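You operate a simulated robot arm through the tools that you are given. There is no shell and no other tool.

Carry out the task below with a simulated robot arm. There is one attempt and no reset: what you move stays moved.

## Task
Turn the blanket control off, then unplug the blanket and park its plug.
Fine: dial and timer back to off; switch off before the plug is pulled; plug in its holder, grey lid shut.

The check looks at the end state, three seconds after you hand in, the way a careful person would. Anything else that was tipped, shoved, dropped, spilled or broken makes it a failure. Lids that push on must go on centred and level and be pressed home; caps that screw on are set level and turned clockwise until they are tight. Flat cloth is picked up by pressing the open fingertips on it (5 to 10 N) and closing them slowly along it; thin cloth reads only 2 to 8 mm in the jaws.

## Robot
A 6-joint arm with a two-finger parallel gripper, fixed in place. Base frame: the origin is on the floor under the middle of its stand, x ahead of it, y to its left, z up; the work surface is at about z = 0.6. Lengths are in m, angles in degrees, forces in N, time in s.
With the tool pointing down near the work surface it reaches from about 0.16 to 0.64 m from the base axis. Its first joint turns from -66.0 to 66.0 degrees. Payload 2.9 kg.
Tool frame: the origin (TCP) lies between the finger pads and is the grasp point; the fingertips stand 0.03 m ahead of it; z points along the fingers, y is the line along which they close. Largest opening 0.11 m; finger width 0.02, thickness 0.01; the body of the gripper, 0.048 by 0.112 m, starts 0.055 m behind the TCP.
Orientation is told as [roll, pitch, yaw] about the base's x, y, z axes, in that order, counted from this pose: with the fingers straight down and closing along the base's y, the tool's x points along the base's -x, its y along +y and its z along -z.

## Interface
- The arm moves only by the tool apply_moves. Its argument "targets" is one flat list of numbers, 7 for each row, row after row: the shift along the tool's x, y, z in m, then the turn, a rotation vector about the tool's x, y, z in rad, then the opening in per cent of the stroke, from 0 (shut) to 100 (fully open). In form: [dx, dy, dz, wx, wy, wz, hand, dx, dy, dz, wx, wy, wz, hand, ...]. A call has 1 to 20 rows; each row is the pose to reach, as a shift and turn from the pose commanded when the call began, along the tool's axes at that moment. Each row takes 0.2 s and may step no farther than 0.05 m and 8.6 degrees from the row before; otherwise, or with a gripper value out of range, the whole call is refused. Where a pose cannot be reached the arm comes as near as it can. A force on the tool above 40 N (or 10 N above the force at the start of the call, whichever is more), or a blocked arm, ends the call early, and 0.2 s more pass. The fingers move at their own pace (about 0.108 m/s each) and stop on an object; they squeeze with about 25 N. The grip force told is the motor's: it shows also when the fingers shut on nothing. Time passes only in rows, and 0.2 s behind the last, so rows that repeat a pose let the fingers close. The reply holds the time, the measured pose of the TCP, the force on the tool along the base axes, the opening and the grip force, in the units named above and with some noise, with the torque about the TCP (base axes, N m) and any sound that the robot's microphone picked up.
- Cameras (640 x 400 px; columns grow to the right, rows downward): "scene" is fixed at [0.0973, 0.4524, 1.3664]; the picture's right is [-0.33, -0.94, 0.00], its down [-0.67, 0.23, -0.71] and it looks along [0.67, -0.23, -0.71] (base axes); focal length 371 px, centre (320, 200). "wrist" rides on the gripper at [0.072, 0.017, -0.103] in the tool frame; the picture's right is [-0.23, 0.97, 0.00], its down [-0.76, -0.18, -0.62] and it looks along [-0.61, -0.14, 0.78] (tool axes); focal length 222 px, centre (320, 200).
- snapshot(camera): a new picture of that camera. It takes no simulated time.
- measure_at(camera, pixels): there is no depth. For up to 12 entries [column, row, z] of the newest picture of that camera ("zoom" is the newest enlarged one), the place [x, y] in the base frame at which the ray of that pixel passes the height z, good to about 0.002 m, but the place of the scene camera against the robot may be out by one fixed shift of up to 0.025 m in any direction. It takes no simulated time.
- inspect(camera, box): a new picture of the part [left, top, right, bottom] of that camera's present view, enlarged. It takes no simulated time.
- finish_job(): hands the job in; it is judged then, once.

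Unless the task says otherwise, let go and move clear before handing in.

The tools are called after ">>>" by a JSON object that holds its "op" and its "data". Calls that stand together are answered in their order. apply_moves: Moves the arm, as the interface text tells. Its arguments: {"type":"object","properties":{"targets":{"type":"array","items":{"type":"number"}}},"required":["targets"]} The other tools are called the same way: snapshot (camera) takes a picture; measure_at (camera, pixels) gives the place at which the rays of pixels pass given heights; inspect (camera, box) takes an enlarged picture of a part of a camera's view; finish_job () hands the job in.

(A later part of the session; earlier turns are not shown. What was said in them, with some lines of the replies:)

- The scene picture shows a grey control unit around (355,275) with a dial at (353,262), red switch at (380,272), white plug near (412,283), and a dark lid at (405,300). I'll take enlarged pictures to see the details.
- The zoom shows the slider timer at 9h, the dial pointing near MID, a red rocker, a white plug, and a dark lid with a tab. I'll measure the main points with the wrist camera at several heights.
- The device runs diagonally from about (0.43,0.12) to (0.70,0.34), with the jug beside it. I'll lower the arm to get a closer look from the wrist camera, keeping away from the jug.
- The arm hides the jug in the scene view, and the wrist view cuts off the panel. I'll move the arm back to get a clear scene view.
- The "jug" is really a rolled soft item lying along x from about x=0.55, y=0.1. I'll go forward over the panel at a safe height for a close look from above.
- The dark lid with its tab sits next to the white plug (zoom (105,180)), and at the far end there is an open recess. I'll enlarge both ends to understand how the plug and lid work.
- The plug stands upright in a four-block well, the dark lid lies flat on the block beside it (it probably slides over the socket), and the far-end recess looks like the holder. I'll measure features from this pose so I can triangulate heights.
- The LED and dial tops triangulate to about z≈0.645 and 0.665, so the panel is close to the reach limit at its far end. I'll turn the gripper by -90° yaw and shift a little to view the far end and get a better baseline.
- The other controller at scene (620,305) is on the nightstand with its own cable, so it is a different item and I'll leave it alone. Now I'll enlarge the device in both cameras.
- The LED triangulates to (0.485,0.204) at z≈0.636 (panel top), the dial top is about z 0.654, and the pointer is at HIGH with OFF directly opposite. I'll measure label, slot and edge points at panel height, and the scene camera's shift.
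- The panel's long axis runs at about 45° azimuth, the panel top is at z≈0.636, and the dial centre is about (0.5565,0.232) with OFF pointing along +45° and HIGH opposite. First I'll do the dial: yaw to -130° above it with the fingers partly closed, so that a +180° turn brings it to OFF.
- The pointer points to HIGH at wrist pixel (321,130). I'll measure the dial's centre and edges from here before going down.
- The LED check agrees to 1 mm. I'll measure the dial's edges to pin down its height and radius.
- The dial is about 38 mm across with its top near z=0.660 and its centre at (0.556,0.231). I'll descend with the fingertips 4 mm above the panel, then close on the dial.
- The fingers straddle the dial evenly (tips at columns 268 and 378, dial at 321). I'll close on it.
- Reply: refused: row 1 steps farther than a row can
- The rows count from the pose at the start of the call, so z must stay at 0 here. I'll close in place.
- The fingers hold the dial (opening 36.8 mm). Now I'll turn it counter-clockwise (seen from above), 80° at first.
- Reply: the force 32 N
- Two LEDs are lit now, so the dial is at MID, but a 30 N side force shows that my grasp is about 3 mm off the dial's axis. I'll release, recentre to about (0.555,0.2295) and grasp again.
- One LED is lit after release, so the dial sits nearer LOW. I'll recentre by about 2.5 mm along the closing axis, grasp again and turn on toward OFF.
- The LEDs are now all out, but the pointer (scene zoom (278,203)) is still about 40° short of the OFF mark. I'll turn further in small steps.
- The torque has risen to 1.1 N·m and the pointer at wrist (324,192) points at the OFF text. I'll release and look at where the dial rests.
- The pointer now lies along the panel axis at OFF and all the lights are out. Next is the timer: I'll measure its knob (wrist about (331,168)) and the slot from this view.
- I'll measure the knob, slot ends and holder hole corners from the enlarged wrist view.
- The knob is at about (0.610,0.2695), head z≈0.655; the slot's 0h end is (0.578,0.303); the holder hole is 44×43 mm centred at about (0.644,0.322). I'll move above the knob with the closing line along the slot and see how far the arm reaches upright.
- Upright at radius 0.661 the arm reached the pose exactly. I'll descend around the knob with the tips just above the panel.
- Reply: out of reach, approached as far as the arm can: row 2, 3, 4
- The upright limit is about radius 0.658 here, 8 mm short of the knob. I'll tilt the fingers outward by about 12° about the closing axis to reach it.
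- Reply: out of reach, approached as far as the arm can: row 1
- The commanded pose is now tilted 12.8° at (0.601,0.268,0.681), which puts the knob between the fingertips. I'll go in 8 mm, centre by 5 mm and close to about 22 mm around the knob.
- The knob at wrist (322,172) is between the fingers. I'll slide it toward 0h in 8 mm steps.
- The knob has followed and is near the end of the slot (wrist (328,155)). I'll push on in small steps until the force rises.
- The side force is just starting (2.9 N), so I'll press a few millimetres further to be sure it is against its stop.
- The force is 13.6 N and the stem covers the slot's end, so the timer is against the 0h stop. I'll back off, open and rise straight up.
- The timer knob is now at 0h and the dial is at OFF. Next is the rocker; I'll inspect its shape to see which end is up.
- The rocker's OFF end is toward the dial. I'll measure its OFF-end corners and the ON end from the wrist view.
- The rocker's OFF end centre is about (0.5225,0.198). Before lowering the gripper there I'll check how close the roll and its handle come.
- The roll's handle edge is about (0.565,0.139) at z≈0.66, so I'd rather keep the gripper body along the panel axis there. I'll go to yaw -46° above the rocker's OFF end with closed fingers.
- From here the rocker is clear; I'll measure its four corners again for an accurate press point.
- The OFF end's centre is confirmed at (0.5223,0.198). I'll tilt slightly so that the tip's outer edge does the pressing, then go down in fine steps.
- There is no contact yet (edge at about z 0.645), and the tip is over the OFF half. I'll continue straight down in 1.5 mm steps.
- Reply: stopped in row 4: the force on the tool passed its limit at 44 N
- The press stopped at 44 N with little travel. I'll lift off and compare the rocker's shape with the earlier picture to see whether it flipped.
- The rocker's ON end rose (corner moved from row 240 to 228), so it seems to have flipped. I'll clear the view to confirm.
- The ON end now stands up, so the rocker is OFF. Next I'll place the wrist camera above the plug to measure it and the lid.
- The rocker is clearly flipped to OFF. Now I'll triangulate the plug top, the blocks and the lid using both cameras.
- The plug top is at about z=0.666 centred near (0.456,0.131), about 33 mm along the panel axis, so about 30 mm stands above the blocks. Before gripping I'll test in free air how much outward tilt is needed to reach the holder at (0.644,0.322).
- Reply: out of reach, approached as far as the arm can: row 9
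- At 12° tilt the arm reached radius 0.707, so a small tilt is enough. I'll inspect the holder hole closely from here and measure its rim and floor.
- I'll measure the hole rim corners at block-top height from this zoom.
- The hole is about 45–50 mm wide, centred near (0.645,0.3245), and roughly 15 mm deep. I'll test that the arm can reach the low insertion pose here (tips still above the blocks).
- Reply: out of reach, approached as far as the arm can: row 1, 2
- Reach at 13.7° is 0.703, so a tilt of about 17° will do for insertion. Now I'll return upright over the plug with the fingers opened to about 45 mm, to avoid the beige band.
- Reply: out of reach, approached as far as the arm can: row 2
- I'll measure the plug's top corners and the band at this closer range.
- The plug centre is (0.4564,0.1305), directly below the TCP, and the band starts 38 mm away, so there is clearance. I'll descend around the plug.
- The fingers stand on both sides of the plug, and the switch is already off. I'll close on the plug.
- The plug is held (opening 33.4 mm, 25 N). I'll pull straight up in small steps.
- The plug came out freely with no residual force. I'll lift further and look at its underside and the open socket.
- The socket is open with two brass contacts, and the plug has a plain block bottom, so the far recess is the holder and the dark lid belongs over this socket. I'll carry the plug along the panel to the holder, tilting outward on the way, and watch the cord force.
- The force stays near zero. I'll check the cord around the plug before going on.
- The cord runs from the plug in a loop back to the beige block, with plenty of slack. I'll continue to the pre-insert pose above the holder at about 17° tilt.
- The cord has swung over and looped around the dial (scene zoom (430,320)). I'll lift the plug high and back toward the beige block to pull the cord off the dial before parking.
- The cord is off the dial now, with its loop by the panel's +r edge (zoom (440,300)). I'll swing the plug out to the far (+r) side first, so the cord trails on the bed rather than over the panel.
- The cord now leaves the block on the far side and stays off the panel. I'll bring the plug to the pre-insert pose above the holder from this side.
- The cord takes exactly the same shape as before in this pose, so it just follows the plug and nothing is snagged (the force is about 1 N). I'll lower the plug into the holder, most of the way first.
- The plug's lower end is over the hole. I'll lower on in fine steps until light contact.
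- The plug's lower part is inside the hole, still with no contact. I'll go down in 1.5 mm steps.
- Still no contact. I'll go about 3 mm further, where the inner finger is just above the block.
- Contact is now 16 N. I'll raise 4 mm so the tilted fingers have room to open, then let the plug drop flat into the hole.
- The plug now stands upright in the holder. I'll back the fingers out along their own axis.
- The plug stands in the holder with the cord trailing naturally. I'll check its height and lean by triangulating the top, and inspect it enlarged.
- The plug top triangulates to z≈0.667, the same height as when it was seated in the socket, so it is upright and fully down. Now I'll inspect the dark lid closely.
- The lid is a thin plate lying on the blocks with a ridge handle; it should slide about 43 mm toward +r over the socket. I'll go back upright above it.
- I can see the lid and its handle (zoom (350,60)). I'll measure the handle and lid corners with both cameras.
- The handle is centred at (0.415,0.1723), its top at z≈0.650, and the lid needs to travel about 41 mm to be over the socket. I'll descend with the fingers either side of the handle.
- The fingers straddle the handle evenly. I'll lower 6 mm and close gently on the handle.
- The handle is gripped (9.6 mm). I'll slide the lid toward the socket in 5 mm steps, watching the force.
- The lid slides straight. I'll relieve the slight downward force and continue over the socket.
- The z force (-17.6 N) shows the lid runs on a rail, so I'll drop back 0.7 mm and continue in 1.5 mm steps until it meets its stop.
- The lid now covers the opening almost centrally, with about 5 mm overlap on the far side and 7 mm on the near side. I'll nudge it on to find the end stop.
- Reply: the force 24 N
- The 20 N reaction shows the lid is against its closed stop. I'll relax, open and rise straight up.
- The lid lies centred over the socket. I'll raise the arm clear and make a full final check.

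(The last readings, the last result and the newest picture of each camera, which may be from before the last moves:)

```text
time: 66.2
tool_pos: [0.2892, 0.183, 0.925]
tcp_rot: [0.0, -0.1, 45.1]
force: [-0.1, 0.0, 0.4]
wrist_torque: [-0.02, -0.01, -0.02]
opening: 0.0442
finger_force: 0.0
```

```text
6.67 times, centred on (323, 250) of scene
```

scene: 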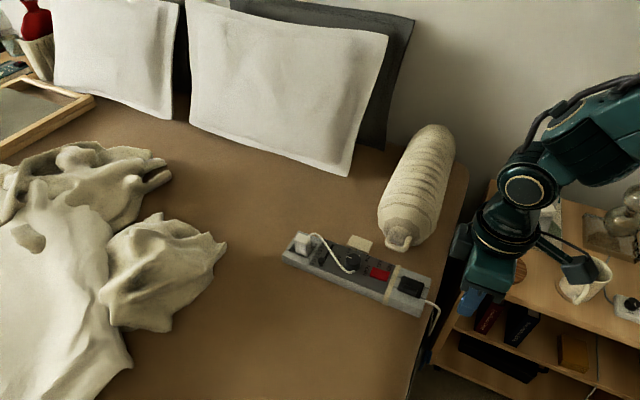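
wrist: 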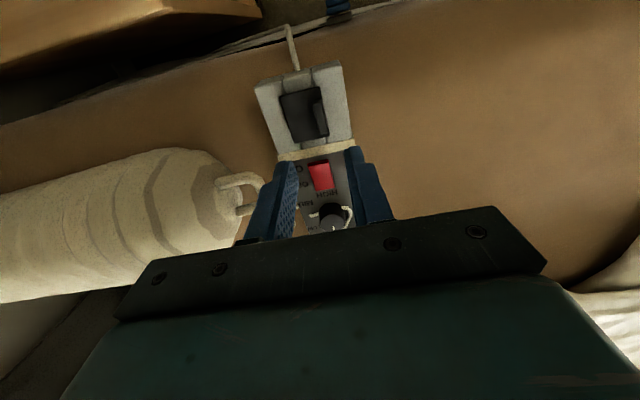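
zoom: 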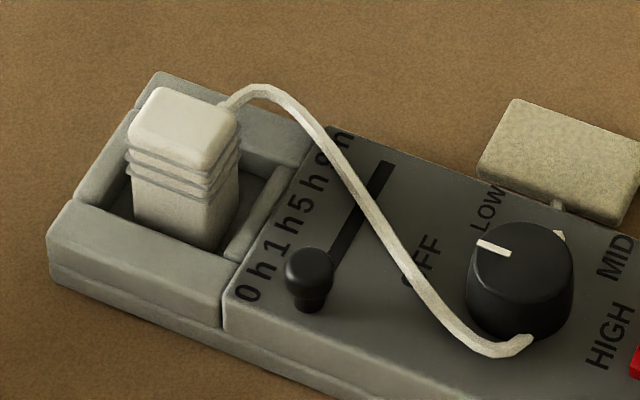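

Final pictures show the dial pointer along the panel axis at OFF, the timer knob at 0h, the rocker with its OFF end down, and the plug upright in the holder. The grey lid is over the socket against its stop, nothing else has moved, and the arm is clear. I'm handing in.

>>> {"op": "finish_job", "data": {}}

```text
The job is handed in.
```

The blanket control is off, the blanket is unplugged, and its plug is parked in the holder. I've handed the job in but haven't had a result back.

- **Dial:** it points to OFF, and all the indicator lights went out before I moved on.
- **Timer:** the slider is pushed against its stop at 0h.
- **Switch:** the red rocker is pressed to OFF. I did this before pulling the plug.
- **Plug:** it stands upright in the holder at the far end of the control. Its top is at the same height as when it was in the socket, so it looks fully seated.
- **Lid:** the grey lid is slid shut over the empty socket, against its stop.

The cord now runs from the holder across the panel, past the dial, to the beige block. It put no noticeable pull on the arm while I carried the plug. Nothing else on the bed or nightstand appears to have moved, and the arm is clear.
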